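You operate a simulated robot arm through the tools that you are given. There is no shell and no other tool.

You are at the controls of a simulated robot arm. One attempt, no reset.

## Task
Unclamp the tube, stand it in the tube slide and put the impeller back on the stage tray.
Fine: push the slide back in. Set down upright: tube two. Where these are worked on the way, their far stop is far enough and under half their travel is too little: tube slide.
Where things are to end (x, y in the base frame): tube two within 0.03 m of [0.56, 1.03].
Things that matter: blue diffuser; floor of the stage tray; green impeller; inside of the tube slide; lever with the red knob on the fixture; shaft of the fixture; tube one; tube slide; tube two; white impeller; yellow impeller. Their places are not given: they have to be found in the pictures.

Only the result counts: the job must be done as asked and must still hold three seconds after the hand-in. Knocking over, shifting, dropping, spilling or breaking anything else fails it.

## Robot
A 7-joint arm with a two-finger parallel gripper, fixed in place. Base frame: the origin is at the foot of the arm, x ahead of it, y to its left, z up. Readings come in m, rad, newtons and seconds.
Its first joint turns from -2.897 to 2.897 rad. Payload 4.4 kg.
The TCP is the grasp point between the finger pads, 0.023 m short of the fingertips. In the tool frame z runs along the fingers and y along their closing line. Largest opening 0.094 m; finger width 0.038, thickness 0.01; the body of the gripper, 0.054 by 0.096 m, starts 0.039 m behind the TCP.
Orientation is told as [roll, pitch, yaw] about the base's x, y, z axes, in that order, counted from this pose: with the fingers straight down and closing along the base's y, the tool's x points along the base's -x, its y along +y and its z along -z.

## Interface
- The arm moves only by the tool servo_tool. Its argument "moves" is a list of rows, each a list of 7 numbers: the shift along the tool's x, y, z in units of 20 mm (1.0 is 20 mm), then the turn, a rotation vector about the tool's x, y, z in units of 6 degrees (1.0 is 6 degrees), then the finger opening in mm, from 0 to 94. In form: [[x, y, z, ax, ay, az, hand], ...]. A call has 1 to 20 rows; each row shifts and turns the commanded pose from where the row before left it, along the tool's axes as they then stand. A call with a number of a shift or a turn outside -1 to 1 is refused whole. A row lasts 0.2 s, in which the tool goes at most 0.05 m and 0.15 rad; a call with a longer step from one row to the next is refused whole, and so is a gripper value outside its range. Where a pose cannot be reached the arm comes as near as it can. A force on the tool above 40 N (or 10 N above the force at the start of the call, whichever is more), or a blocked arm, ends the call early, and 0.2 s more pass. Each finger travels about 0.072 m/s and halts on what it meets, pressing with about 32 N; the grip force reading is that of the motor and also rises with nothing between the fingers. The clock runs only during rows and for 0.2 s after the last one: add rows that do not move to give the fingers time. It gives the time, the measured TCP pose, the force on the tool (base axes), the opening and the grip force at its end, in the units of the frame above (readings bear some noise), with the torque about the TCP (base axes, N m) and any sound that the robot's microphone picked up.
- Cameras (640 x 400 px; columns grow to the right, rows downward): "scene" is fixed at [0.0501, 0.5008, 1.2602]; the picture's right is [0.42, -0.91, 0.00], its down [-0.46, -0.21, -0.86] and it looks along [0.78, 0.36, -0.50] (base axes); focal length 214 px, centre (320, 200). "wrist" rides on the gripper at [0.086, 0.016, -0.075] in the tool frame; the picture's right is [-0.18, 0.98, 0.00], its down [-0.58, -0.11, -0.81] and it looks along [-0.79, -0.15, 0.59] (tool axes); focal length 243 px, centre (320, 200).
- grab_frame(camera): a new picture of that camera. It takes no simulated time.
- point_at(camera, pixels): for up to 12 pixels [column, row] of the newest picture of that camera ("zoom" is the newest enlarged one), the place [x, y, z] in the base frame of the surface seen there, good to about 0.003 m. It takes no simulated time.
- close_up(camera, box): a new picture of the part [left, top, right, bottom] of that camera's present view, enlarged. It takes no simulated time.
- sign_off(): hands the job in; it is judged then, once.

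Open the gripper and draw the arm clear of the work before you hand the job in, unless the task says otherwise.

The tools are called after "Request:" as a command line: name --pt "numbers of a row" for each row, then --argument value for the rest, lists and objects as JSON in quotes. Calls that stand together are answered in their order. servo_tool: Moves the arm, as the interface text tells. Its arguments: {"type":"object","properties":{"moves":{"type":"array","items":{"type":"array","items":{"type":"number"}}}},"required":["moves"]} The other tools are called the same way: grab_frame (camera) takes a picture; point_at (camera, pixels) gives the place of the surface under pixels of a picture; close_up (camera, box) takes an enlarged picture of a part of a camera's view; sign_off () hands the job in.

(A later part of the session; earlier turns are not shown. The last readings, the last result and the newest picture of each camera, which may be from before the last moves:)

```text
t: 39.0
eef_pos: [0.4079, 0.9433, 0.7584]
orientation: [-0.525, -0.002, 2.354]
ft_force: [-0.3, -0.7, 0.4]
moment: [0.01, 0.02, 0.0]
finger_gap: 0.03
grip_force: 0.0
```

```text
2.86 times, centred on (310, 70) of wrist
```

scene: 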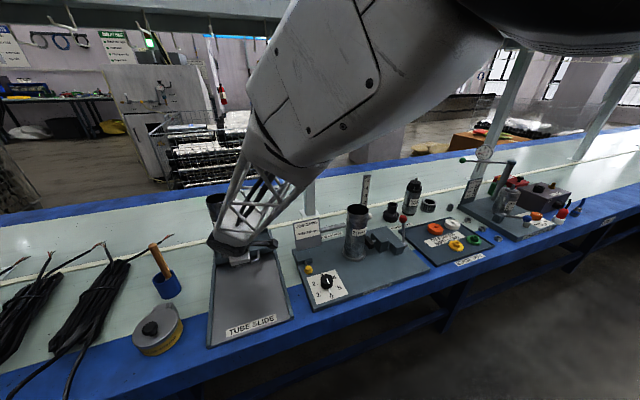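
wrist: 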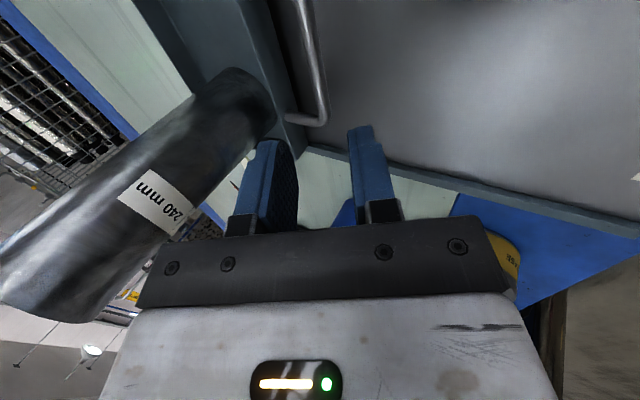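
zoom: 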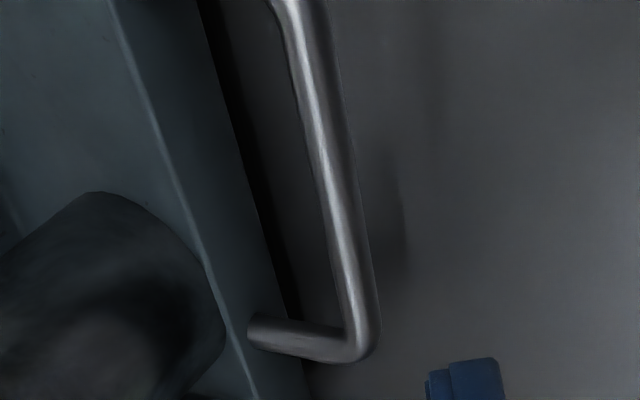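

Bar centre refined to v≈1.014, z≈0.660. I advance along the fingers so that they straddle the bar, with 30 mm opening.

Request:
servo_tool --pt "0.04 -0.013 0.845 0 0 0 30" --pt "0.04 -0.013 0.845 0 0 0 30" --pt "0.04 -0.013 0.845 0 0 0 30" --pt "0.04 -0.013 0.845 0 0 0 30" --pt "0.04 -0.013 0.845 0 0 0 30" --pt "0.04 -0.013 0.845 0 0 0 30" --pt "0 0 0 0 0 0 30"

Request:
grab_frame --camera "wrist"

```text
t: 40.6
eef_pos: [0.4497, 0.976, 0.6714]
orientation: [-0.524, -0.001, 2.355]
ft_force: [0.8, 0.0, 0.0]
moment: [0.0, -0.03, 0.02]
finger_gap: 0.0302
grip_force: 0.0
```

```text
taken
```

wrist: 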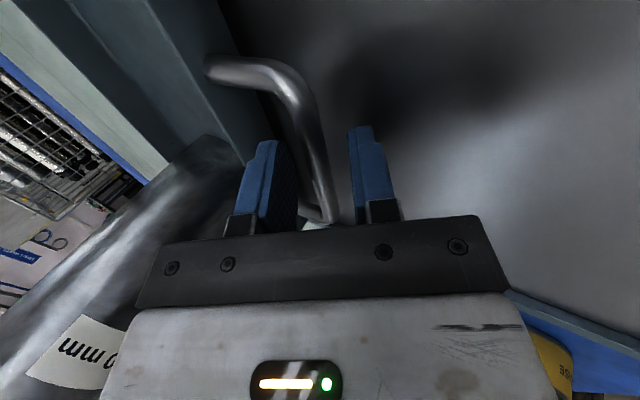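

The bar runs between the fingers with no contact. I close on it.

Request:
servo_tool --pt "0 0 0 0 0 0 22" --pt "0 0 0 0 0 0 16" --pt "0 0 0 0 0 0 11" --pt "0 0 0 0 0 0 6" --pt "0 0 0 0 0 0 4" --pt "0 0 0 0 0 0 4"

```text
t: 42.0
eef_pos: [0.4475, 0.9763, 0.6726]
orientation: [-0.524, 0.001, 2.354]
ft_force: [5.1, -0.4, 12.9]
moment: [-0.63, -0.76, 1.45]
finger_gap: 0.0119
grip_force: 45.3
```

The bar is held (gap 11.9 mm). I pull slowly along −v, first 20 mm, watching the force.

Request:
servo_tool --pt "0 0.13 -0.075 0 0 0 4" --pt "0 0.2165 -0.125 0 0 0 4" --pt "0 0.2165 -0.125 0 0 0 4" --pt "0 0.2165 -0.125 0 0 0 4" --pt "0 0 0 0 0 0 4"

```text
t: 43.2
eef_pos: [0.4358, 0.9649, 0.6723]
orientation: [-0.524, -0.001, 2.355]
ft_force: [8.0, -8.4, 18.3]
moment: [-0.61, -0.85, 1.38]
finger_gap: 0.0119
grip_force: 45.2
```

The carriage follows. I keep pulling with tiny corrections for the upward and sideways push.

Request:
servo_tool --pt "0.02 0.16 -0.145 0 0 0 4" --pt "0.01 0.24 -0.17 0 0 0 4" --pt "0 0.26 -0.15 0 0 0 4" --pt "0 0.26 -0.15 0 0 0 4" --pt "0 0.26 -0.15 0 0 0 4" --pt "0 0.26 -0.15 0 0 0 4" --pt "0 0.26 -0.15 0 0 0 4" --pt "0 0.26 -0.15 0 0 0 4" --pt "0 0.26 -0.15 0 0 0 4" --pt "0 0.26 -0.15 0 0 0 4" --pt "0 0 0 0 0 0 4"

Request:
grab_frame --camera "scene"

```text
t: 45.6
eef_pos: [0.3937, 0.9231, 0.6729]
orientation: [-0.521, 0.001, 2.356]
ft_force: [-18.0, 18.4, -21.0]
moment: [-0.37, -0.15, 1.82]
finger_gap: 0.0119
grip_force: 45.0
```

```text
taken
```

scene: 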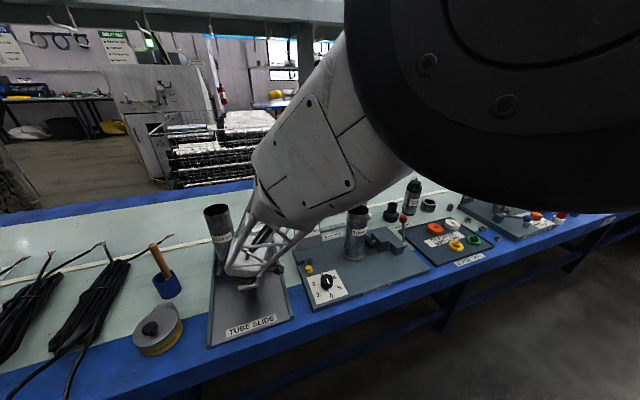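

The slide is out about 7.5 cm and tube one rides along upright. I take back the side/height corrections and keep pulling.

Request:
servo_tool --pt "-0.01 0.18 -0.07 0 0 0 4" --pt "-0.01 0.27 -0.135 0 0 0 4" --pt "0 0.26 -0.15 0 0 0 4" --pt "0 0.26 -0.15 0 0 0 4" --pt "0 0.26 -0.15 0 0 0 4" --pt "0 0.26 -0.15 0 0 0 4" --pt "0 0.26 -0.15 0 0 0 4" --pt "0 0.26 -0.15 0 0 0 4" --pt "0 0.26 -0.15 0 0 0 4" --pt "0 0 0 0 0 0 4"

```text
t: 47.8
eef_pos: [0.3591, 0.8856, 0.672]
orientation: [-0.524, 0.001, 2.355]
ft_force: [0.8, 1.6, -9.0]
moment: [-0.51, -0.41, 1.62]
finger_gap: 0.012
grip_force: 44.5
```

Forces are low; out 12.6 cm. I continue pulling toward the far stop.

Request:
servo_tool --pt "0 0.16 -0.09 0 0 0 4" --pt "0 0.26 -0.15 0 0 0 4" --pt "0 0.26 -0.15 0 0 0 4" --pt "0 0.26 -0.15 0 0 0 4" --pt "0 0.26 -0.15 0 0 0 4" --pt "0 0.26 -0.15 0 0 0 4" --pt "0 0.26 -0.15 0 0 0 4" --pt "0 0.26 -0.15 0 0 0 4" --pt "0 0.26 -0.15 0 0 0 4" --pt "0 0 0 0 0 0 4"

Request:
grab_frame --camera "scene"

```text
t: 50.0
eef_pos: [0.3211, 0.8496, 0.6718]
orientation: [-0.524, 0.0, 2.354]
ft_force: [15.9, -15.5, 10.4]
moment: [-0.81, -0.98, 1.28]
finger_gap: 0.0117
grip_force: 44.7
```

```text
taken
```

scene: 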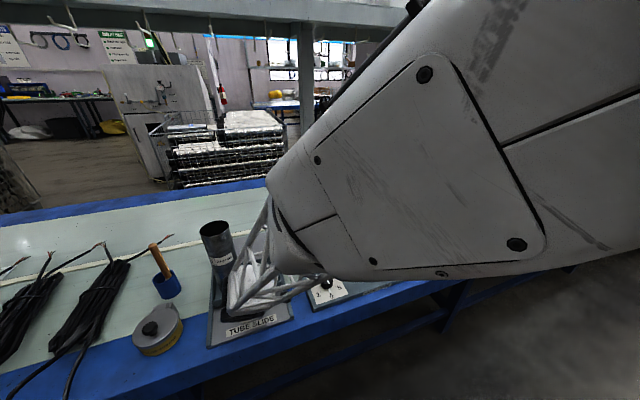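

Out 17.9 cm and still free; I keep on with a small lateral relief.

Request:
servo_tool --pt "0.015 0.16 -0.1 0 0 0 4" --pt "0 0.2165 -0.125 0 0 0 4" --pt "0 0.2165 -0.125 0 0 0 4" --pt "0 0.2165 -0.125 0 0 0 4" --pt "0 0.2165 -0.125 0 0 0 4" --pt "0 0.2165 -0.125 0 0 0 4" --pt "0 0.2165 -0.125 0 0 0 4" --pt "0 0 0 0 0 0 4"

```text
t: 51.2
eef_pos: [0.3073, 0.8362, 0.6731]
orientation: [-0.526, 0.001, 2.356]
ft_force: [11.4, 18.3, -14.4]
moment: [-0.36, -0.63, 1.62]
finger_gap: 0.0118
grip_force: 44.7
stopped in row 5: the force on the tool passed its limit at 56 N (the readings are from after the stop); the commanded pose is now the measured one
```

The slide met its far stop after about 0.20 m of travel (v now 0.8085). I open the fingers and draw back along the finger direction.

Request:
servo_tool --pt "0 0 0 0 0 0 14" --pt "0 0 0 0 0 0 22" --pt "0 0 0 0 0 0 30" --pt "0 0 0 0 0 0 30" --pt "0 0 -0.4 0 0 0 30" --pt "0 0 -0.7 0 0 0 30" --pt "0 0 -1 0 0 0 30" --pt "0 0 -1 0 0 0 30" --pt "0 0 -1 0 0 0 40" --pt "0 0 -1 0 0 0 40" --pt "0 0 -1 0 0 0 40" --pt "0 0 -1 0 0 0 40" --pt "0 0 -1 0 0 0 40" --pt "0 0 -1 0 0 0 40" --pt "0 0 -1 0 0 0 40" --pt "0 0 -1 0 0 0 40"

Request:
grab_frame --camera "wrist"

Request:
grab_frame --camera "scene"

```text
t: 54.6
eef_pos: [0.228, 0.7561, 0.8617]
orientation: [-0.521, 0.003, 2.357]
ft_force: [-0.8, 0.8, -0.2]
moment: [-0.01, 0.01, 0.0]
finger_gap: 0.0402
grip_force: 0.0
```

```text
taken
```

wrist: 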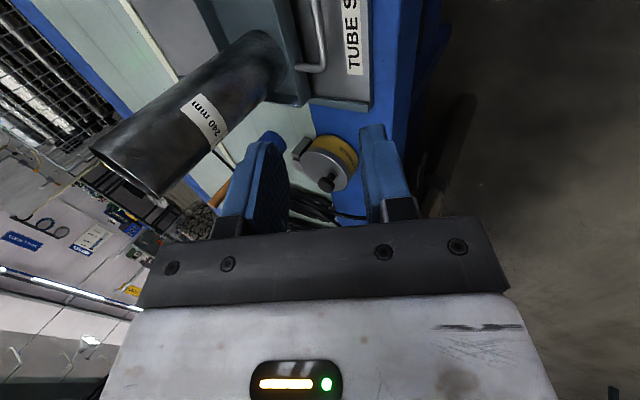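

```text
taken
```

scene: 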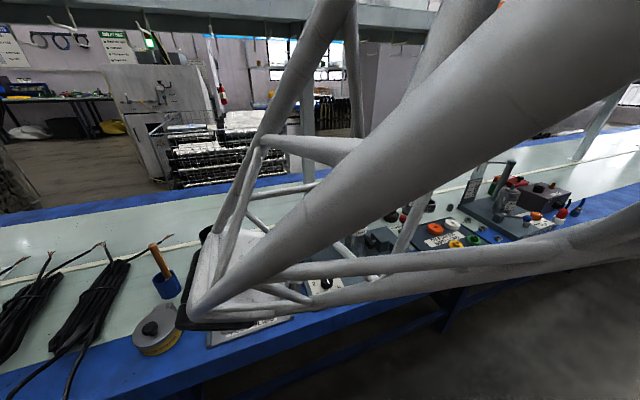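

The slide sits at its far stop with the tube one upright. I rise, untilt and move right so that the wrist camera looks at the carriage.

Request:
servo_tool --pt "0 -0.5 -0.866 0 0 0 60" --pt "0 -0.5 -0.866 0 0 0 60" --pt "0 -0.5 -0.866 0 0 0 60" --pt "0 -0.5 -0.866 0 0 0 60" --pt "0 -0.5 -0.866 0 0 0 60" --pt "0 -0.5 -0.866 0 0 0 60" --pt "0 -0.5 -0.866 0 0 0 60" --pt "0 0 0 -1 0 0 94" --pt "0 0 0 -1 0 0 94" --pt "0 0 0 -1 0 0 94" --pt "0 0 0 -1 0 0 94" --pt "0 0 0 -1 0 0 94"

Request:
servo_tool --pt "1 -0.6 0 0 0 0 94" --pt "1 -0.6 0 0 0 0 94" --pt "1 -0.6 0 0 0 0 94" --pt "1 -0.6 0 0 0 0 94" --pt "1 -0.6 0 0 0 0 94" --pt "1 -0.6 0 0 0 0 94" --pt "1 -0.6 0 0 0 0 94" --pt "1 -0.6 0 0 0 0 94" --pt "1 -0.6 0 0 0 0 94" --pt "1 -0.6 0 0 0 0 94"

Request:
grab_frame --camera "wrist"

Request:
grab_frame --camera "scene"

```text
t: 57.2
eef_pos: [0.2286, 0.7577, 1.0064]
orientation: [0.0, -0.002, 2.357]
ft_force: [-0.9, -0.2, -0.5]
moment: [-0.02, 0.0, -0.01]
finger_gap: 0.0942
grip_force: 0.1
```

```text
t: 59.4
eef_pos: [0.4545, 0.7009, 1.0047]
orientation: [0.0, 0.0, 2.353]
ft_force: [0.5, 0.3, 0.6]
moment: [0.04, 0.05, 0.02]
finger_gap: 0.0941
grip_force: 0.0
```

```text
taken
```

wrist: 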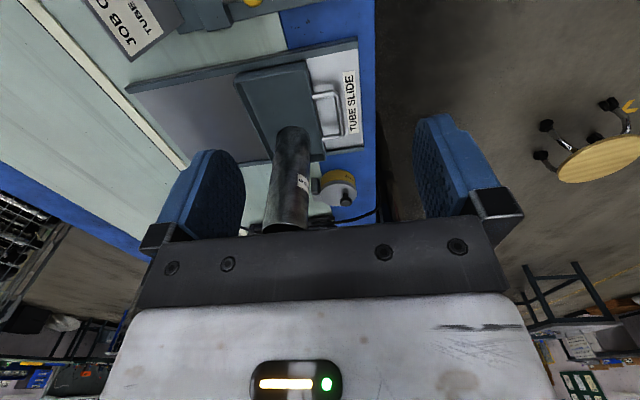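

```text
taken
```

scene: 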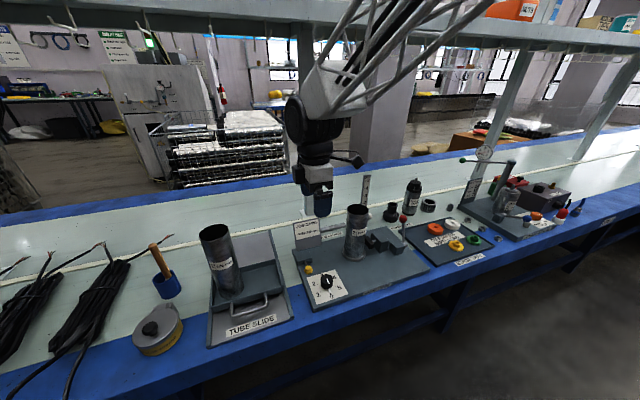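

The carriage is out with its free half in view (wrist (270,100), scene (265,278)). I measure carriage corners and floor.

Request:
close_up --camera "wrist" --box '[220, 40, 380, 160]'

Request:
point_at --camera "wrist" --pixels '[[238, 78], [308, 63], [323, 158], [270, 155], [255, 95], [285, 90], [300, 80], [305, 110], [275, 115], [290, 130], [310, 150], [250, 80]]'

Request:
point_at --camera "scene" --pixels '[[265, 280], [256, 275], [276, 268], [285, 288], [282, 262], [243, 295], [245, 270], [235, 262], [213, 232], [222, 228], [202, 235], [232, 232]]'

```text
3.33 times, centred on (300, 100) of wrist
```

zoom: 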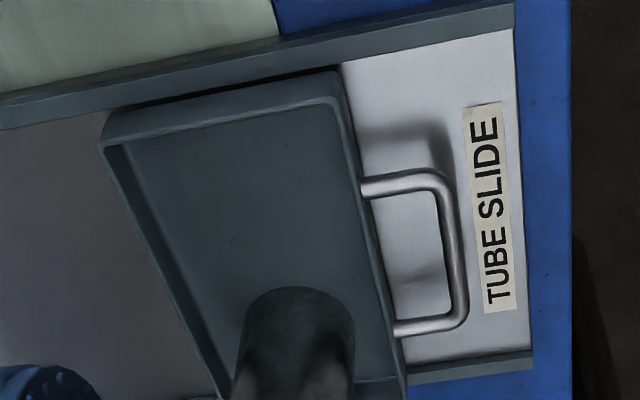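

```text
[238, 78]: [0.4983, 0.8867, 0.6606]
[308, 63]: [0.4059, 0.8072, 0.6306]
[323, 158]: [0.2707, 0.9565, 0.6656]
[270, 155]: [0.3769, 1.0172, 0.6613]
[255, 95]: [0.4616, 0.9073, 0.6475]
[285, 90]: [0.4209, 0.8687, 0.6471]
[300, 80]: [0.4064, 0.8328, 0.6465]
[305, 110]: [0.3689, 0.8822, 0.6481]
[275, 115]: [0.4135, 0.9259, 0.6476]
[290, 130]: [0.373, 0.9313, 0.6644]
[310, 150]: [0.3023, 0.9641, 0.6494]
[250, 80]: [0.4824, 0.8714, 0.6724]
```

```text
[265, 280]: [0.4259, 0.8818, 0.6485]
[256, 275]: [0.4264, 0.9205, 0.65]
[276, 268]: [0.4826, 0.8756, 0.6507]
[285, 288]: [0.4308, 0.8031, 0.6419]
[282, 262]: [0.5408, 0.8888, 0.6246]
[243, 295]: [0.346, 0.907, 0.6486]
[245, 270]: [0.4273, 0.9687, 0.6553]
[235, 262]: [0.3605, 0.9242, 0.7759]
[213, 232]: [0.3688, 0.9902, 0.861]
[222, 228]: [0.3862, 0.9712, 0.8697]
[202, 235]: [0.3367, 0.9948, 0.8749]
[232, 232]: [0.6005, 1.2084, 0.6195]
```

The carriage floor is at z≈0.648, inner v 0.866–0.973, right inner wall u≈−0.281; tube two should stand near u −0.331, v ≈0.918 there. Now I hover over tube two to centre the hand on its rim.

Request:
servo_tool --pt "1 -0.625 0 0 0 0 94" --pt "1 -0.625 0 0 0 0 94" --pt "1 -0.625 0 0 0 0 94" --pt "1 -0.625 0 0 0 0 94" --pt "1 -0.625 0 0 0 0 94" --pt "1 -0.625 0 0 0 0 94" --pt "1 -0.625 0 0 0 0 94" --pt "1 -0.625 0 0 0 0 94" --pt "1 -0.625 0 0 0 0 94" --pt "1 -0.625 0 0 0 0 94" --pt "0 0 0 0 0 0 94"

Request:
grab_frame --camera "wrist"

Request:
close_up --camera "scene" --box '[310, 150, 450, 270]'

```text
t: 61.8
eef_pos: [0.6851, 0.6485, 1.0054]
orientation: [-0.001, 0.0, 2.355]
ft_force: [-0.1, -0.2, 1.2]
moment: [0.01, 0.0, -0.04]
finger_gap: 0.0941
grip_force: 0.1
```

```text
taken
```

wrist: 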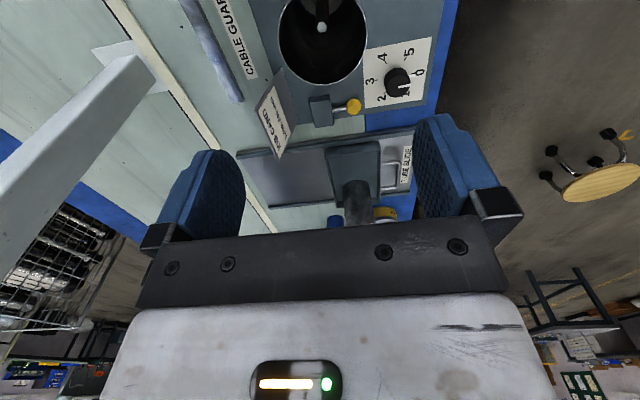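

```text
3.33 times, centred on (380, 210) of scene
```

zoom: 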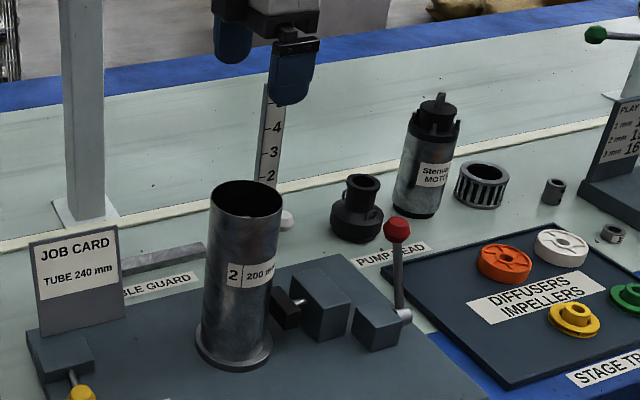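

The rim shows at (279–366, up to row 83). I sample rim points, shaft top, and the count post.

Request:
point_at --camera "wrist" --pixels '[[280, 40], [366, 38], [324, 85], [293, 70], [353, 70], [321, 27], [282, 20], [364, 15], [308, 81], [340, 80]]'

Request:
close_up --camera "wrist" --box '[260, 0, 380, 90]'

Request:
point_at --camera "scene" --pixels '[[366, 178], [366, 200], [371, 216]]'

```text
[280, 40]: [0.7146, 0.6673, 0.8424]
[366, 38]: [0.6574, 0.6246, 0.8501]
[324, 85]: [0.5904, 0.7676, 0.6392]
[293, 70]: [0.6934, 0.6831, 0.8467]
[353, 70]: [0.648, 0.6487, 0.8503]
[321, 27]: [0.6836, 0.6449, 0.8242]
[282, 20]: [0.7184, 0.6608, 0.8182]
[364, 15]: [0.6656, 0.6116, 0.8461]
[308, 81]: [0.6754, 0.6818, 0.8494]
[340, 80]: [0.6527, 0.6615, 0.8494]
```

```text
4.44 times, centred on (320, 45) of wrist
```

zoom: 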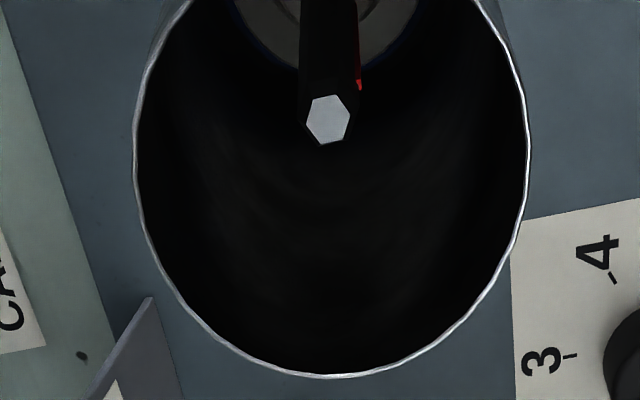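

```text
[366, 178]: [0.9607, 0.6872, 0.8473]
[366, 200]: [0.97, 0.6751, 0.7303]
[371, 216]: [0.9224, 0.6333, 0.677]
```

Rim fit gives the tube centre ≈(0.684,0.647), radius ≈0.0365; the hand is within 2 mm. I descend with open fingers around the tube's top.

Request:
servo_tool --pt "0 0.1 1 0 0 0 94" --pt "0 0 1 0 0 0 94" --pt "0 0 1 0 0 0 94" --pt "0 0 1 0 0 0 94" --pt "0 0 1 0 0 0 94" --pt "0 0 1 0 0 0 94" --pt "0 0 1 0 0 0 94" --pt "0 0 1 0 0 0 94" --pt "0 0 0.95 0 0 0 94" --pt "0 0 0 0 0 0 94"

Request:
grab_frame --camera "wrist"

Request:
close_up --camera "scene" --box '[310, 150, 450, 270]'

```text
t: 64.0
eef_pos: [0.684, 0.6445, 0.826]
orientation: [-0.001, -0.001, 2.353]
ft_force: [-0.5, -0.5, -0.1]
moment: [-0.02, 0.01, 0.01]
finger_gap: 0.0937
grip_force: 0.1
```

```text
taken
```

wrist: 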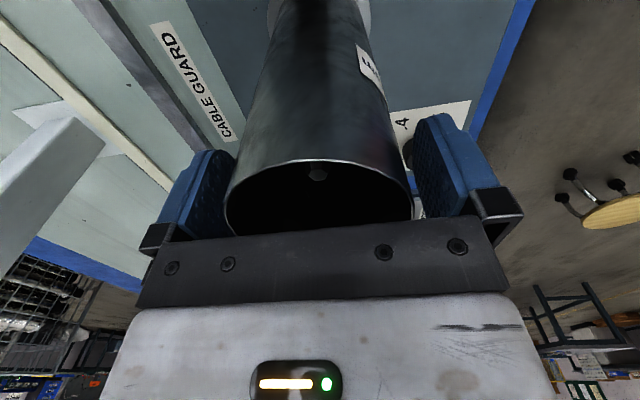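

```text
3.33 times, centred on (380, 210) of scene
```

zoom: 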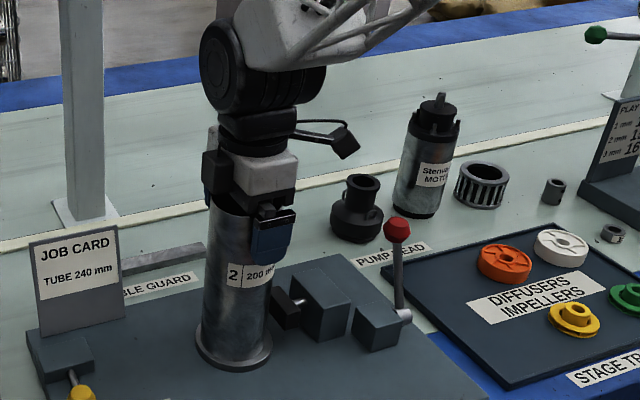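

The tube's mouth lies between the fingers. I close gently in small steps.

Request:
servo_tool --pt "0 0 0 0 0 0 86" --pt "0 0 0 0 0 0 82" --pt "0 0 0 0 0 0 79" --pt "0 0 0 0 0 0 77" --pt "0 0 0 0 0 0 75" --pt "0 0 0 0 0 0 75"

```text
t: 65.4
eef_pos: [0.6826, 0.6469, 0.8269]
orientation: [-0.002, 0.001, 2.353]
ft_force: [0.8, -0.6, -0.4]
moment: [0.03, -0.11, 0.01]
finger_gap: 0.0786
grip_force: 32.1
```

The fingers stop at 78.6 mm with 32 N and no net push: the tube is held centrally. I firm the grip and lift slowly straight up.

Request:
servo_tool --pt "0 0 0 0 0 0 65" --pt "0 0 0 0 0 0 60" --pt "0 0 0 0 0 0 60" --pt "0 0 -0.1 0 0 0 60" --pt "0 0 -0.25 0 0 0 60" --pt "0 0 -0.25 0 0 0 60" --pt "0 0 0 0 0 0 60"

Request:
close_up --camera "scene" --box '[310, 150, 450, 270]'

```text
t: 67.0
eef_pos: [0.6836, 0.6456, 0.8365]
orientation: [-0.001, 0.001, 2.354]
ft_force: [-0.8, 0.0, -3.8]
moment: [-0.03, -0.01, -0.02]
finger_gap: 0.0787
grip_force: 31.4
```

```text
3.33 times, centred on (380, 210) of scene
```

zoom: 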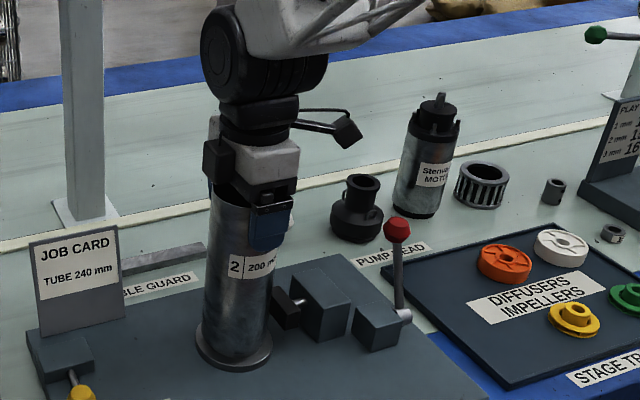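

The tube lifts freely (3.8 N, its own weight). I continue straight up until its foot clears the shaft.

Request:
servo_tool --pt "0 0 -0.5 0 0 0 60" --pt "0 0 -0.7 0 0 0 60" --pt "0 0 -0.7 0 0 0 60" --pt "0 0 -0.7 0 0 0 60" --pt "0 0 -0.7 0 0 0 60" --pt "0 0 -0.7 0 0 0 60" --pt "0 0 -0.7 0 0 0 60" --pt "0 0 -0.7 0 0 0 60" --pt "0 0 -0.7 0 0 0 60" --pt "0 0 -0.7 0 0 0 60" --pt "0 0 -0.7 0 0 0 60" --pt "0 0 -0.7 0 0 0 60" --pt "0 0 -0.7 0 0 0 60" --pt "0 0 -0.7 0 0 0 60" --pt "0 0 -0.4 0 0 0 60" --pt "0 0 0 0 0 0 60"

Request:
grab_frame --camera "scene"

Request:
close_up --camera "scene" --box '[310, 130, 450, 270]'

```text
t: 70.4
eef_pos: [0.6828, 0.6457, 1.0383]
orientation: [-0.002, -0.002, 2.354]
ft_force: [0.3, -0.1, -4.5]
moment: [-0.02, -0.02, -0.02]
finger_gap: 0.0785
grip_force: 31.9
```

```text
taken
```

scene: 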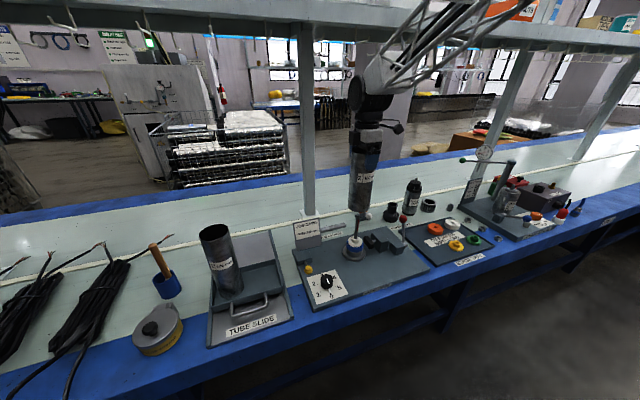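

```text
2.86 times, centred on (380, 200) of scene
```

zoom: 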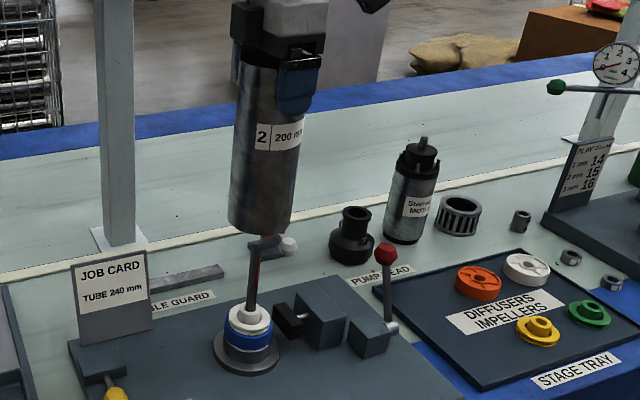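

The tube is free above the shaft, with the white impeller on the blue diffuser below. Before carrying over, I measure tube one's rim and the free half of the carriage again.

Request:
close_up --camera "scene" --box '[190, 215, 310, 315]'

Request:
point_at --camera "zoom" --pixels '[[48, 105], [155, 85], [95, 120], [145, 105], [60, 120], [130, 65], [200, 240], [340, 220], [300, 260], [370, 265], [100, 300], [240, 300]]'

```text
4.00 times, centred on (250, 265) of scene
```

zoom: 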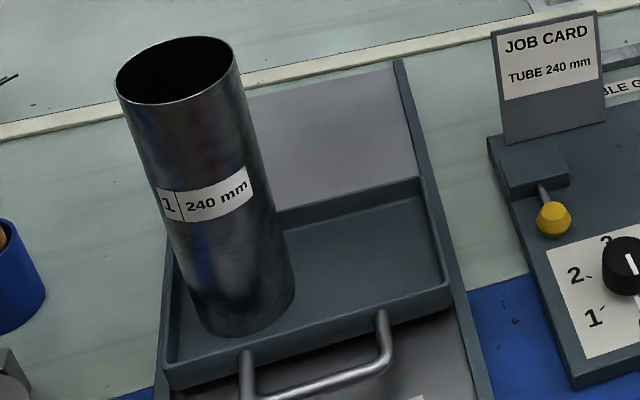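

```text
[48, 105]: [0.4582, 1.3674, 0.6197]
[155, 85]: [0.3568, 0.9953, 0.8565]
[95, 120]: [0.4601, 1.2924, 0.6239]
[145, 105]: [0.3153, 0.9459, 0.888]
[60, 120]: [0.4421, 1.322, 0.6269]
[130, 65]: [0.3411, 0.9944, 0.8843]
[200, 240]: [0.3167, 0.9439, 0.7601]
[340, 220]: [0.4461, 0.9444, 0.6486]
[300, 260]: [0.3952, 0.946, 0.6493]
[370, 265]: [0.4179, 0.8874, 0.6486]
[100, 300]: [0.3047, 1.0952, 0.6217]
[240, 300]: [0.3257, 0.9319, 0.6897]
```

I sample tube one's rim and foot along the visible ellipse, and the carriage wall corners.

Request:
point_at --camera "zoom" --pixels '[[119, 88], [135, 101], [160, 104], [190, 98], [215, 86], [234, 68], [292, 270], [280, 305], [240, 332], [205, 335], [445, 285], [420, 180]]'

Request:
point_at --camera "zoom" --pixels '[[175, 362], [300, 328], [430, 290], [300, 320], [430, 275], [415, 190], [300, 225], [295, 205], [408, 178], [438, 245], [385, 290], [350, 300]]'

```text
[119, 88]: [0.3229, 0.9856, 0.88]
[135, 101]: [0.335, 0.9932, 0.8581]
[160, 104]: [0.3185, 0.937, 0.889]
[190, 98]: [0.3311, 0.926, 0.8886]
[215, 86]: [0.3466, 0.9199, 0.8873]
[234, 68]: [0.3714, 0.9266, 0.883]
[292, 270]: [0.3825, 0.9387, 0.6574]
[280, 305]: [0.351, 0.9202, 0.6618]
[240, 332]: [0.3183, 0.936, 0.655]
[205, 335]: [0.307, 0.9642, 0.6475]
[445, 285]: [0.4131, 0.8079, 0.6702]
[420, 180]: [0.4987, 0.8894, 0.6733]
```

```text
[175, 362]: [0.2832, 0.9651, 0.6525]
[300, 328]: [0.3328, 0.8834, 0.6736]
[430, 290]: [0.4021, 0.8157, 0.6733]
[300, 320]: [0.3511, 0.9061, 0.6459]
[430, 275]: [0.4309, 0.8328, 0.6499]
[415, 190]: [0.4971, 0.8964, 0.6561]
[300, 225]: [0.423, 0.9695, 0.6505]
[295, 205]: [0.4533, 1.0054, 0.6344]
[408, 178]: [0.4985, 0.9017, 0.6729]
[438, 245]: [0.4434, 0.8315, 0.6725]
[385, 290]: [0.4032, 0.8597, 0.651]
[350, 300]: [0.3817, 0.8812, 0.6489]
```

Tube one is centred at u −0.431, v 0.926; the free half's middle is u ≈−0.332, v 0.925, walls 2.5 cm high. I carry tube two across at height to u −0.330, v 0.918.

Request:
servo_tool --pt "-0.4 0.03 0 0 0 0 60" --pt "-0.8 0.055 0 0 0 0 60" --pt "-0.95 0.057 0 0 0 0 60" --pt "-0.95 0.057 0 0 0 0 60" --pt "-0.95 0.057 0 0 0 0 60" --pt "-0.95 0.057 0 0 0 0 60" --pt "-0.95 0.057 0 0 0 0 60" --pt "-0.95 0.057 0 0 0 0 60" --pt "-0.95 0.057 0 0 0 0 60" --pt "-0.95 0.057 0 0 0 0 60" --pt "-0.95 0.057 0 0 0 0 60" --pt "-0.95 0.057 0 0 0 0 60" --pt "-0.95 0.057 0 0 0 0 60" --pt "-0.95 0.057 0 0 0 0 60" --pt "-0.95 0.057 0 0 0 0 60" --pt "-0.95 0.057 0 0 0 0 60" --pt "-0.95 0.057 0 0 0 0 60" --pt "-0.8 0.055 0 0 0 0 60" --pt "-0.4 0.03 0 0 0 0 60" --pt "0 0 0 0 0 0 60"

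Request:
grab_frame --camera "scene"

Request:
grab_frame --camera "wrist"

```text
t: 74.6
eef_pos: [0.4339, 0.8676, 1.0385]
orientation: [-0.002, 0.0, 2.355]
ft_force: [0.0, -0.2, -5.0]
moment: [-0.01, 0.02, 0.02]
finger_gap: 0.0785
grip_force: 32.0
```

```text
taken
```

scene: 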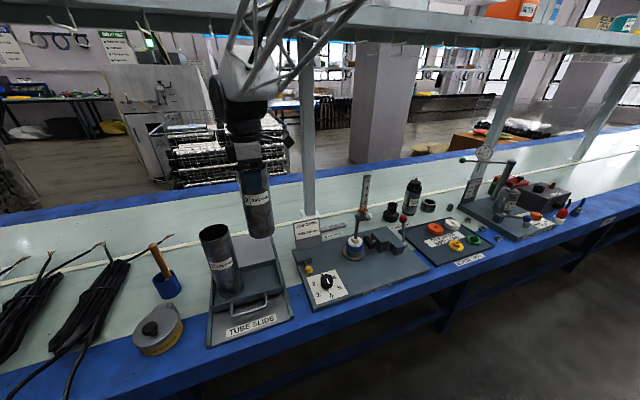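

```text
taken
```

wrist: 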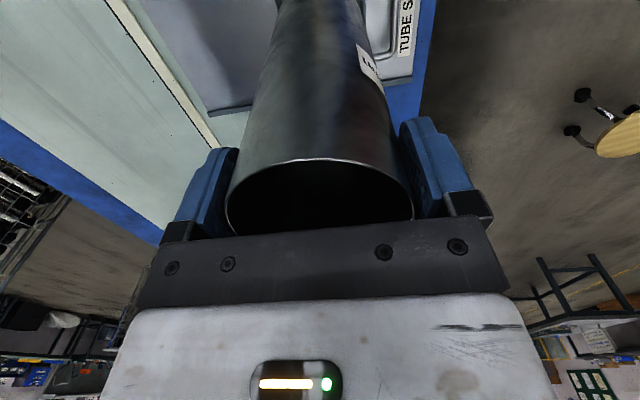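

The tube hangs over the carriage at u −0.307; I go the last 2.3 cm sideways and check the pose.

Request:
servo_tool --pt "-0.4 0.03 0 0 0 0 60" --pt "-0.4 0.03 0 0 0 0 60" --pt "-0.37 0.03 0 0 0 0 60" --pt "0 0 0 0 0 0 60"

Request:
close_up --camera "scene" --box '[190, 160, 310, 320]'

```text
t: 75.6
eef_pos: [0.4156, 0.8826, 1.0372]
orientation: [0.0, 0.001, 2.353]
ft_force: [0.2, 0.7, -4.3]
moment: [-0.01, 0.0, -0.01]
finger_gap: 0.0783
grip_force: 31.8
```

```text
2.50 times, centred on (250, 240) of scene
```

zoom: 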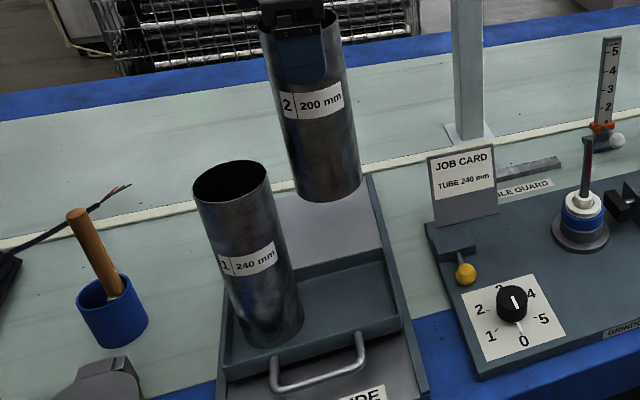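

Pose reached with the tube upright. I lower it between the walls to about 1.5 cm above the carriage floor.

Request:
servo_tool --pt "0 0 0.4 0 0 0 60" --pt "0 0 0.75 0 0 0 60" --pt "0 0 0.75 0 0 0 60" --pt "0 0 0.75 0 0 0 60" --pt "0 0 0.75 0 0 0 60" --pt "0 0 0.75 0 0 0 60" --pt "0 0 0.75 0 0 0 60" --pt "0 0 0.75 0 0 0 60" --pt "0 0 0.75 0 0 0 60" --pt "0 0 0.75 0 0 0 60" --pt "0 0 0.75 0 0 0 60" --pt "0 0 0.75 0 0 0 60" --pt "0 0 0.75 0 0 0 60" --pt "0 0 0.45 0 0 0 60" --pt "0 0 0 0 0 0 60"

Request:
close_up --camera "scene" --box '[190, 190, 310, 320]'

```text
t: 78.8
eef_pos: [0.4164, 0.8826, 0.8404]
orientation: [-0.002, 0.0, 2.355]
ft_force: [0.1, 0.1, -3.7]
moment: [-0.01, 0.03, -0.02]
finger_gap: 0.0784
grip_force: 32.5
```

```text
3.08 times, centred on (250, 255) of scene
```

zoom: 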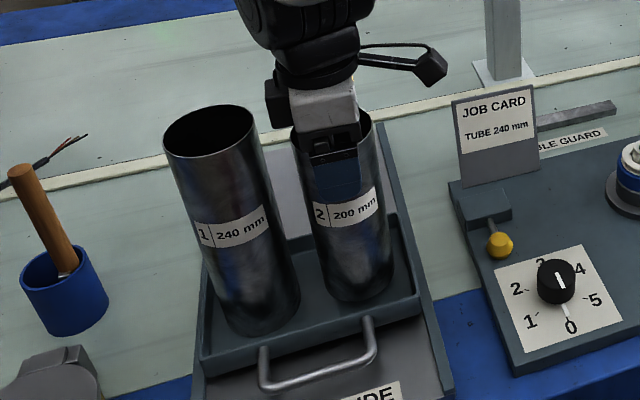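

The tube is inside the free half, ~1.5 cm above the floor. I lower it in 2 mm steps until it touches.

Request:
servo_tool --pt "0 0 0.1 0 0 0 60" --pt "0 0 0.1 0 0 0 60" --pt "0 0 0.1 0 0 0 60" --pt "0 0 0.1 0 0 0 60" --pt "0 0 0.1 0 0 0 60" --pt "0 0 0.1 0 0 0 60" --pt "0 0 0.1 0 0 0 60" --pt "0 0 0 0 0 0 60"

```text
t: 80.6
eef_pos: [0.4169, 0.8836, 0.8266]
orientation: [-0.001, 0.002, 2.354]
ft_force: [0.0, -1.3, -4.7]
moment: [0.01, -0.02, -0.03]
finger_gap: 0.0784
grip_force: 31.9
```

Still hanging free at TCP z 0.8266. I go on in 1 mm steps.

Request:
servo_tool --pt "0 0 0.05 0 0 0 60" --pt "0 0 0.05 0 0 0 60" --pt "0 0 0.05 0 0 0 60" --pt "0 0 0 0 0 0 60"

```text
t: 81.6
eef_pos: [0.4153, 0.8822, 0.8241]
orientation: [-0.003, 0.0, 2.354]
ft_force: [-0.4, 0.2, -4.3]
moment: [0.04, -0.02, -0.01]
finger_gap: 0.0786
grip_force: 31.7
```

Request:
servo_tool --pt "0 0 0.04 0 0 0 60" --pt "0 0 0.04 0 0 0 60" --pt "0 0 0 0 0 0 60"

```text
t: 82.4
eef_pos: [0.416, 0.8823, 0.823]
orientation: [-0.002, -0.001, 2.355]
ft_force: [0.9, -3.7, 7.1]
moment: [-0.8, 0.11, 0.08]
finger_gap: 0.0786
grip_force: 32.5
```

The tube now stands on the floor (force changed from −4.3 to +7 N). I relieve half a millimetre and open the fingers slowly.

Request:
servo_tool --pt "0 0 -0.02 0 0 0 70" --pt "0 0 0 0 0 0 79" --pt "0 0 0 0 0 0 81" --pt "0 0 0 0 0 0 84" --pt "0 0 0 0 0 0 88" --pt "0 0 0 0 0 0 94" --pt "0 0 0 0 0 0 94"

Request:
grab_frame --camera "wrist"

Request:
close_up --camera "scene" --box '[190, 190, 310, 320]'

```text
t: 84.0
eef_pos: [0.4164, 0.8828, 0.8233]
orientation: [-0.003, 0.001, 2.355]
ft_force: [0.3, -0.5, 0.3]
moment: [0.01, 0.0, 0.02]
finger_gap: 0.094
grip_force: 0.0
```

```text
taken
```

wrist: 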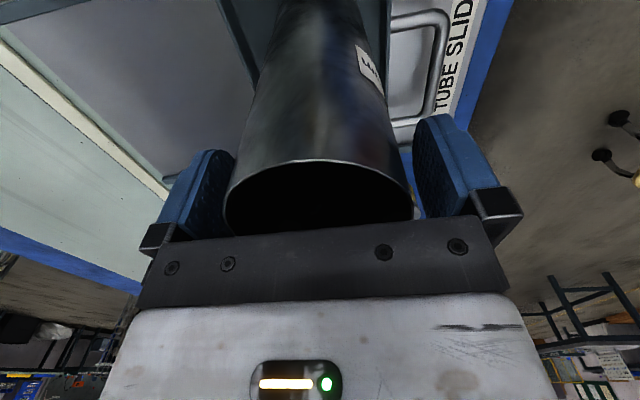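

```text
3.08 times, centred on (250, 255) of scene
```

zoom: 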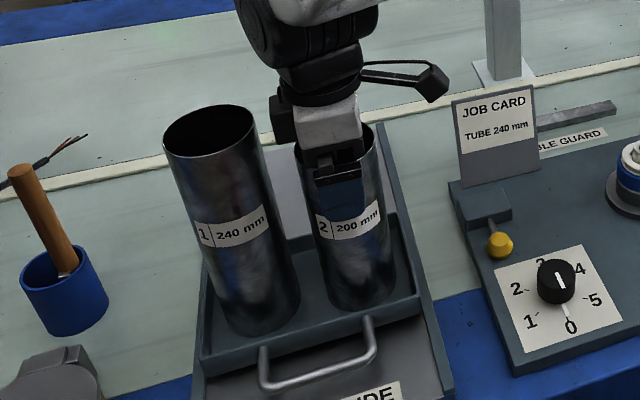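

The tube stands free between open fingers. I rise straight up clear of both tubes.

Request:
servo_tool --pt "0 0 -0.3 0 0 0 94" --pt "0 0 -0.5 0 0 0 94" --pt "0 0 -0.7 0 0 0 94" --pt "0 0 -0.9 0 0 0 94" --pt "0 0 -0.9 0 0 0 94" --pt "0 0 -0.9 0 0 0 94" --pt "0 0 -0.9 0 0 0 94" --pt "0 0 -0.9 0 0 0 94" --pt "0 0 -0.9 0 0 0 94" --pt "0 0 -0.9 0 0 0 94" --pt "0 0 0 0 0 0 94"

Request:
close_up --camera "scene" --box '[190, 190, 310, 320]'

```text
t: 86.4
eef_pos: [0.416, 0.8827, 0.9803]
orientation: [-0.002, 0.0, 2.353]
ft_force: [-0.4, -1.0, 0.0]
moment: [-0.01, -0.03, -0.01]
finger_gap: 0.0939
grip_force: 0.0
```

```text
3.08 times, centred on (250, 255) of scene
```

zoom: 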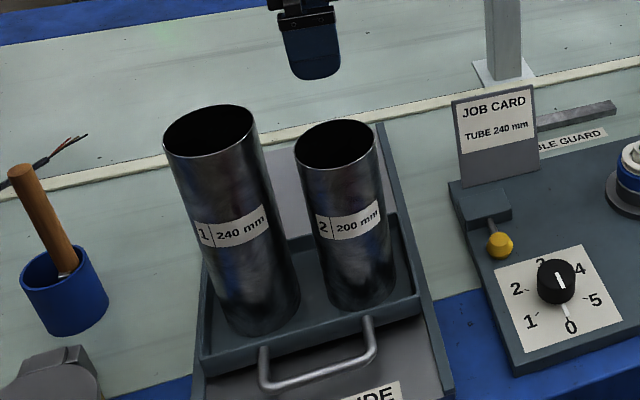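

Both tubes stand upright in the carriage. I back off toward the robot at height, tilt 30° again and come down before the handle to push the slide in.

Request:
servo_tool --pt "-0.22 1 0 0 0 0 94" --pt "-0.22 1 0 0 0 0 94" --pt "-0.22 1 0 0 0 0 94" --pt "-0.22 1 0 0 0 0 94" --pt "-0.22 1 0 0 0 0 94" --pt "-0.22 1 0 0 0 0 94" --pt "-0.22 1 0 0 0 0 60" --pt "-0.22 1 0 0 0 0 60" --pt "-0.22 1 0 0 0 0 40" --pt "-0.22 1 0 0 0 0 40" --pt "0 0 0 1 0 0 30" --pt "0 0 0 1 0 0 30" --pt "0 0 0 1 0 0 30" --pt "0 0 0 1 0 0 30" --pt "0 0 0 1 0 0 30" --pt "0 0 0 0 0 0 30"

```text
t: 90.0
eef_pos: [0.2541, 0.7646, 0.8949]
orientation: [-0.438, 0.054, 2.344]
ft_force: [0.2, 0.1, 0.0]
moment: [-0.02, -0.02, -0.01]
finger_gap: 0.0301
grip_force: 0.1
stopped in row 16: the arm was blocked; the commanded pose is now the measured one
```

The arm reports blocked, with the hand 8 cm lower than commanded. I look at both cameras before moving further.

Request:
grab_frame --camera "scene"

Request:
grab_frame --camera "wrist"

```text
taken
```

scene: 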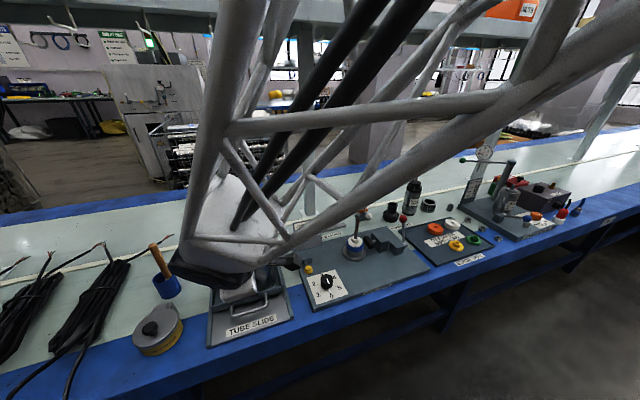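

```text
taken
```

wrist: 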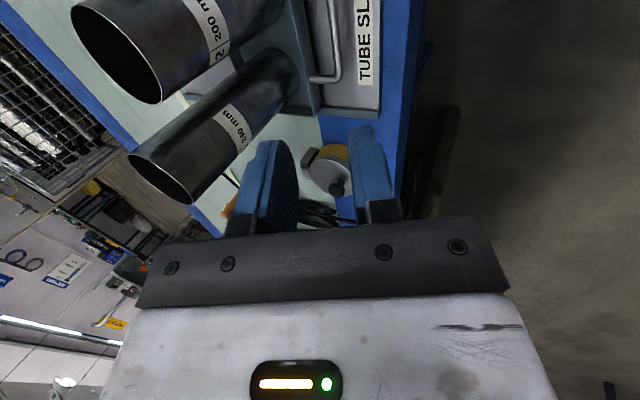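

Nothing was touched (forces ~0, both tubes upright); it looks like a joint limit in that pose. I go down a bit and correct the tilt in small steps.

Request:
servo_tool --pt "0 0.42 0.9 0 0 0 30" --pt "0 0.42 0.9 0 0 0 30" --pt "0 0 0 0.4 -0.28 0 30" --pt "0 0 0 0.4 -0.28 0 30" --pt "0 0 0 0 0 0 30"

```text
t: 91.2
eef_pos: [0.255, 0.7626, 0.8584]
orientation: [-0.524, 0.002, 2.371]
ft_force: [-0.7, 0.3, 0.0]
moment: [0.02, -0.02, 0.02]
finger_gap: 0.0303
grip_force: 0.0
```

Orientation is right now. I go on to the pre-grip point before the handle.

Request:
servo_tool --pt "-0.151 0.16 0.858 0 0.07 0.124 30" --pt "-0.151 0.16 0.858 0 0 0 30" --pt "-0.151 0.16 0.858 0 0 0 30" --pt "-0.151 0.16 0.858 0 0 0 30" --pt "-0.151 0.16 0.858 0 0 0 30" --pt "0 0 0 0 0 0 30"

Request:
grab_frame --camera "wrist"

```text
t: 92.6
eef_pos: [0.265, 0.7937, 0.7762]
orientation: [-0.525, 0.0, 2.357]
ft_force: [-0.3, -0.7, 0.6]
moment: [-0.03, 0.02, 0.01]
finger_gap: 0.03
grip_force: 0.1
```

```text
taken
```

wrist: 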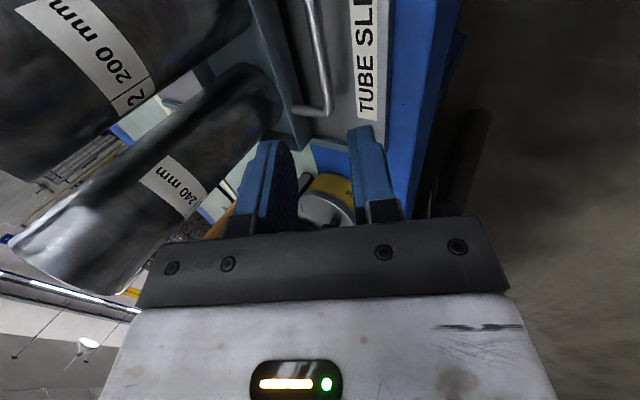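

The handle bar is at about (312–325, 20–110). I measure it before advancing.

Request:
point_at --camera "wrist" --pixels '[[312, 20], [317, 50], [321, 75], [326, 105], [300, 112], [290, 70], [280, 40], [340, 60]]'

```text
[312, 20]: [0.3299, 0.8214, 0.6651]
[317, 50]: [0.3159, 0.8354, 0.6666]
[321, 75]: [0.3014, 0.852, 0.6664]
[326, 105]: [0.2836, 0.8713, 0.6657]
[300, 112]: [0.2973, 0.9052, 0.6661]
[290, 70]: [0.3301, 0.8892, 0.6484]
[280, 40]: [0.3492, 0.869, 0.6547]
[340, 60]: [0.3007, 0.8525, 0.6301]
```

The bar is at v≈0.816, z≈0.661, straight ahead of the fingers. I advance 12 cm along the finger direction.

Request:
servo_tool --pt "0 0 0.866 0 0 0 30" --pt "0 0 0.866 0 0 0 30" --pt "0 0 0.866 0 0 0 30" --pt "0 0 0.866 0 0 0 30" --pt "0 0 0.866 0 0 0 30" --pt "0 0 0.866 0 0 0 30" --pt "0 0 0.86 0 0 0 30" --pt "0 0 0 0 0 0 30"

Request:
grab_frame --camera "wrist"

```text
t: 94.4
eef_pos: [0.3085, 0.8373, 0.6724]
orientation: [-0.526, 0.001, 2.354]
ft_force: [0.4, 0.1, 0.4]
moment: [0.0, -0.03, -0.02]
finger_gap: 0.03
grip_force: 0.1
```

```text
taken
```

wrist: 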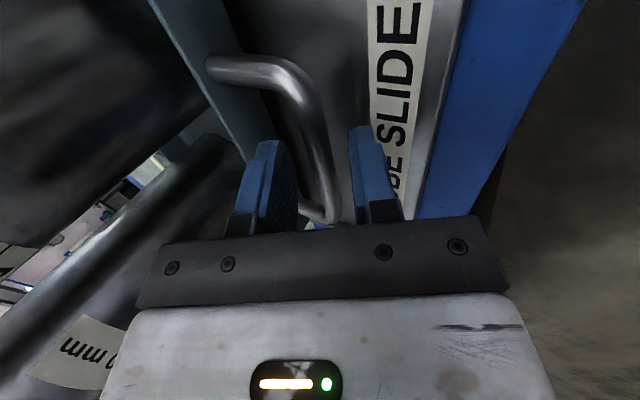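

The bar lies between the fingers again. I close on it gradually.

Request:
servo_tool --pt "0 0 0 0 0 0 24" --pt "0 0 0 0 0 0 19" --pt "0 0 0 0 0 0 15" --pt "0 0 0 0 0 0 12" --pt "0 0 0 0 0 0 9" --pt "0 0 0 0 0 0 6"

```text
t: 95.8
eef_pos: [0.3084, 0.8371, 0.6728]
orientation: [-0.526, 0.003, 2.355]
ft_force: [-0.9, 0.7, -1.7]
moment: [-0.62, -0.63, 1.45]
finger_gap: 0.0119
grip_force: 45.3
```

Held without net push. I push the slide in slowly along +v (5 mm per row), first ~5 cm.

Request:
servo_tool --pt "0 -0.06 0.035 0 0 0 6" --pt "0 -0.12 0.07 0 0 0 6" --pt "0 -0.2 0.115 0 0 0 6" --pt "0 -0.2165 0.125 0 0 0 6" --pt "0 -0.2165 0.125 0 0 0 6" --pt "0 -0.2165 0.125 0 0 0 6" --pt "0 -0.2165 0.125 0 0 0 6" --pt "0 -0.2165 0.125 0 0 0 6" --pt "0 -0.2165 0.125 0 0 0 6" --pt "0 -0.2165 0.125 0 0 0 6" --pt "0 -0.12 0.07 0 0 0 6" --pt "0 -0.06 0.035 0 0 0 6" --pt "0 0 0 0 0 0 6"

Request:
grab_frame --camera "wrist"

Request:
grab_frame --camera "scene"

```text
t: 98.6
eef_pos: [0.3403, 0.872, 0.6719]
orientation: [-0.526, -0.002, 2.355]
ft_force: [1.9, -2.3, -2.0]
moment: [-0.61, -0.56, 1.47]
finger_gap: 0.0118
grip_force: 45.0
```

```text
taken
```

wrist: 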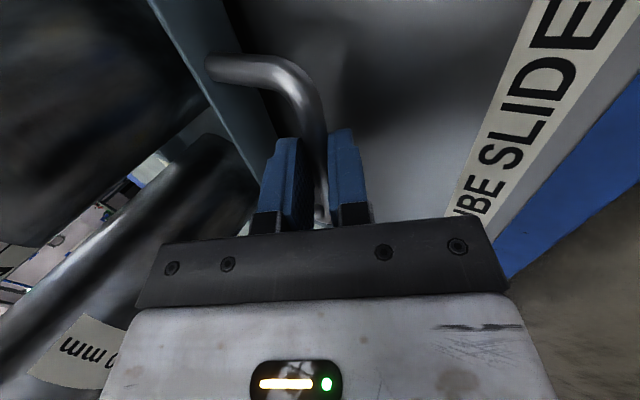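

```text
taken
```

scene: 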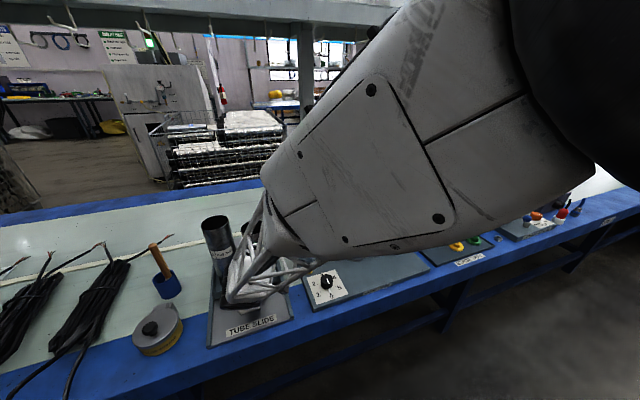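

Slide in by 4.7 cm, forces tiny, tubes moving along. I continue another ~9 cm.

Request:
servo_tool --pt "0 -0.06 0.035 0 0 0 6" --pt "0 -0.12 0.07 0 0 0 6" --pt "0 -0.2 0.115 0 0 0 6" --pt "0 -0.2165 0.125 0 0 0 6" --pt "0 -0.2165 0.125 0 0 0 6" --pt "0 -0.2165 0.125 0 0 0 6" --pt "0 -0.2165 0.125 0 0 0 6" --pt "0 -0.2165 0.125 0 0 0 6" --pt "0 -0.2165 0.125 0 0 0 6" --pt "0 -0.2165 0.125 0 0 0 6" --pt "0 -0.2165 0.125 0 0 0 6" --pt "0 -0.2165 0.125 0 0 0 6" --pt "0 -0.2165 0.125 0 0 0 6" --pt "0 -0.2165 0.125 0 0 0 6" --pt "0 -0.2165 0.125 0 0 0 6" --pt "0 -0.2165 0.125 0 0 0 6" --pt "0 -0.2165 0.125 0 0 0 6" --pt "0 -0.12 0.07 0 0 0 6" --pt "0 -0.06 0.035 0 0 0 6" --pt "0 0 0 0 0 0 6"

Request:
grab_frame --camera "scene"

```text
t: 102.8
eef_pos: [0.4007, 0.9292, 0.6725]
orientation: [-0.523, -0.001, 2.356]
ft_force: [-3.9, 5.2, 3.4]
moment: [-0.63, -0.68, 1.43]
finger_gap: 0.012
grip_force: 44.8
```

```text
taken
```

scene: 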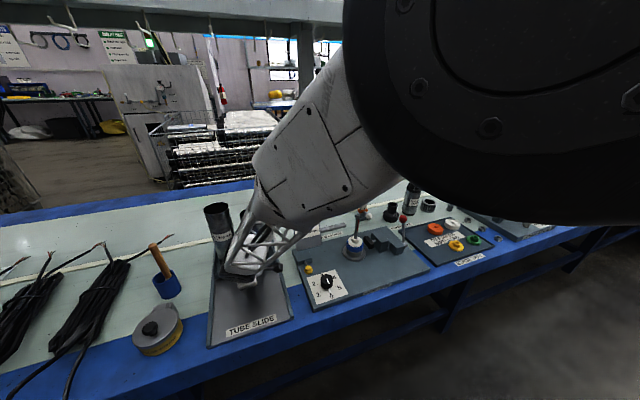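

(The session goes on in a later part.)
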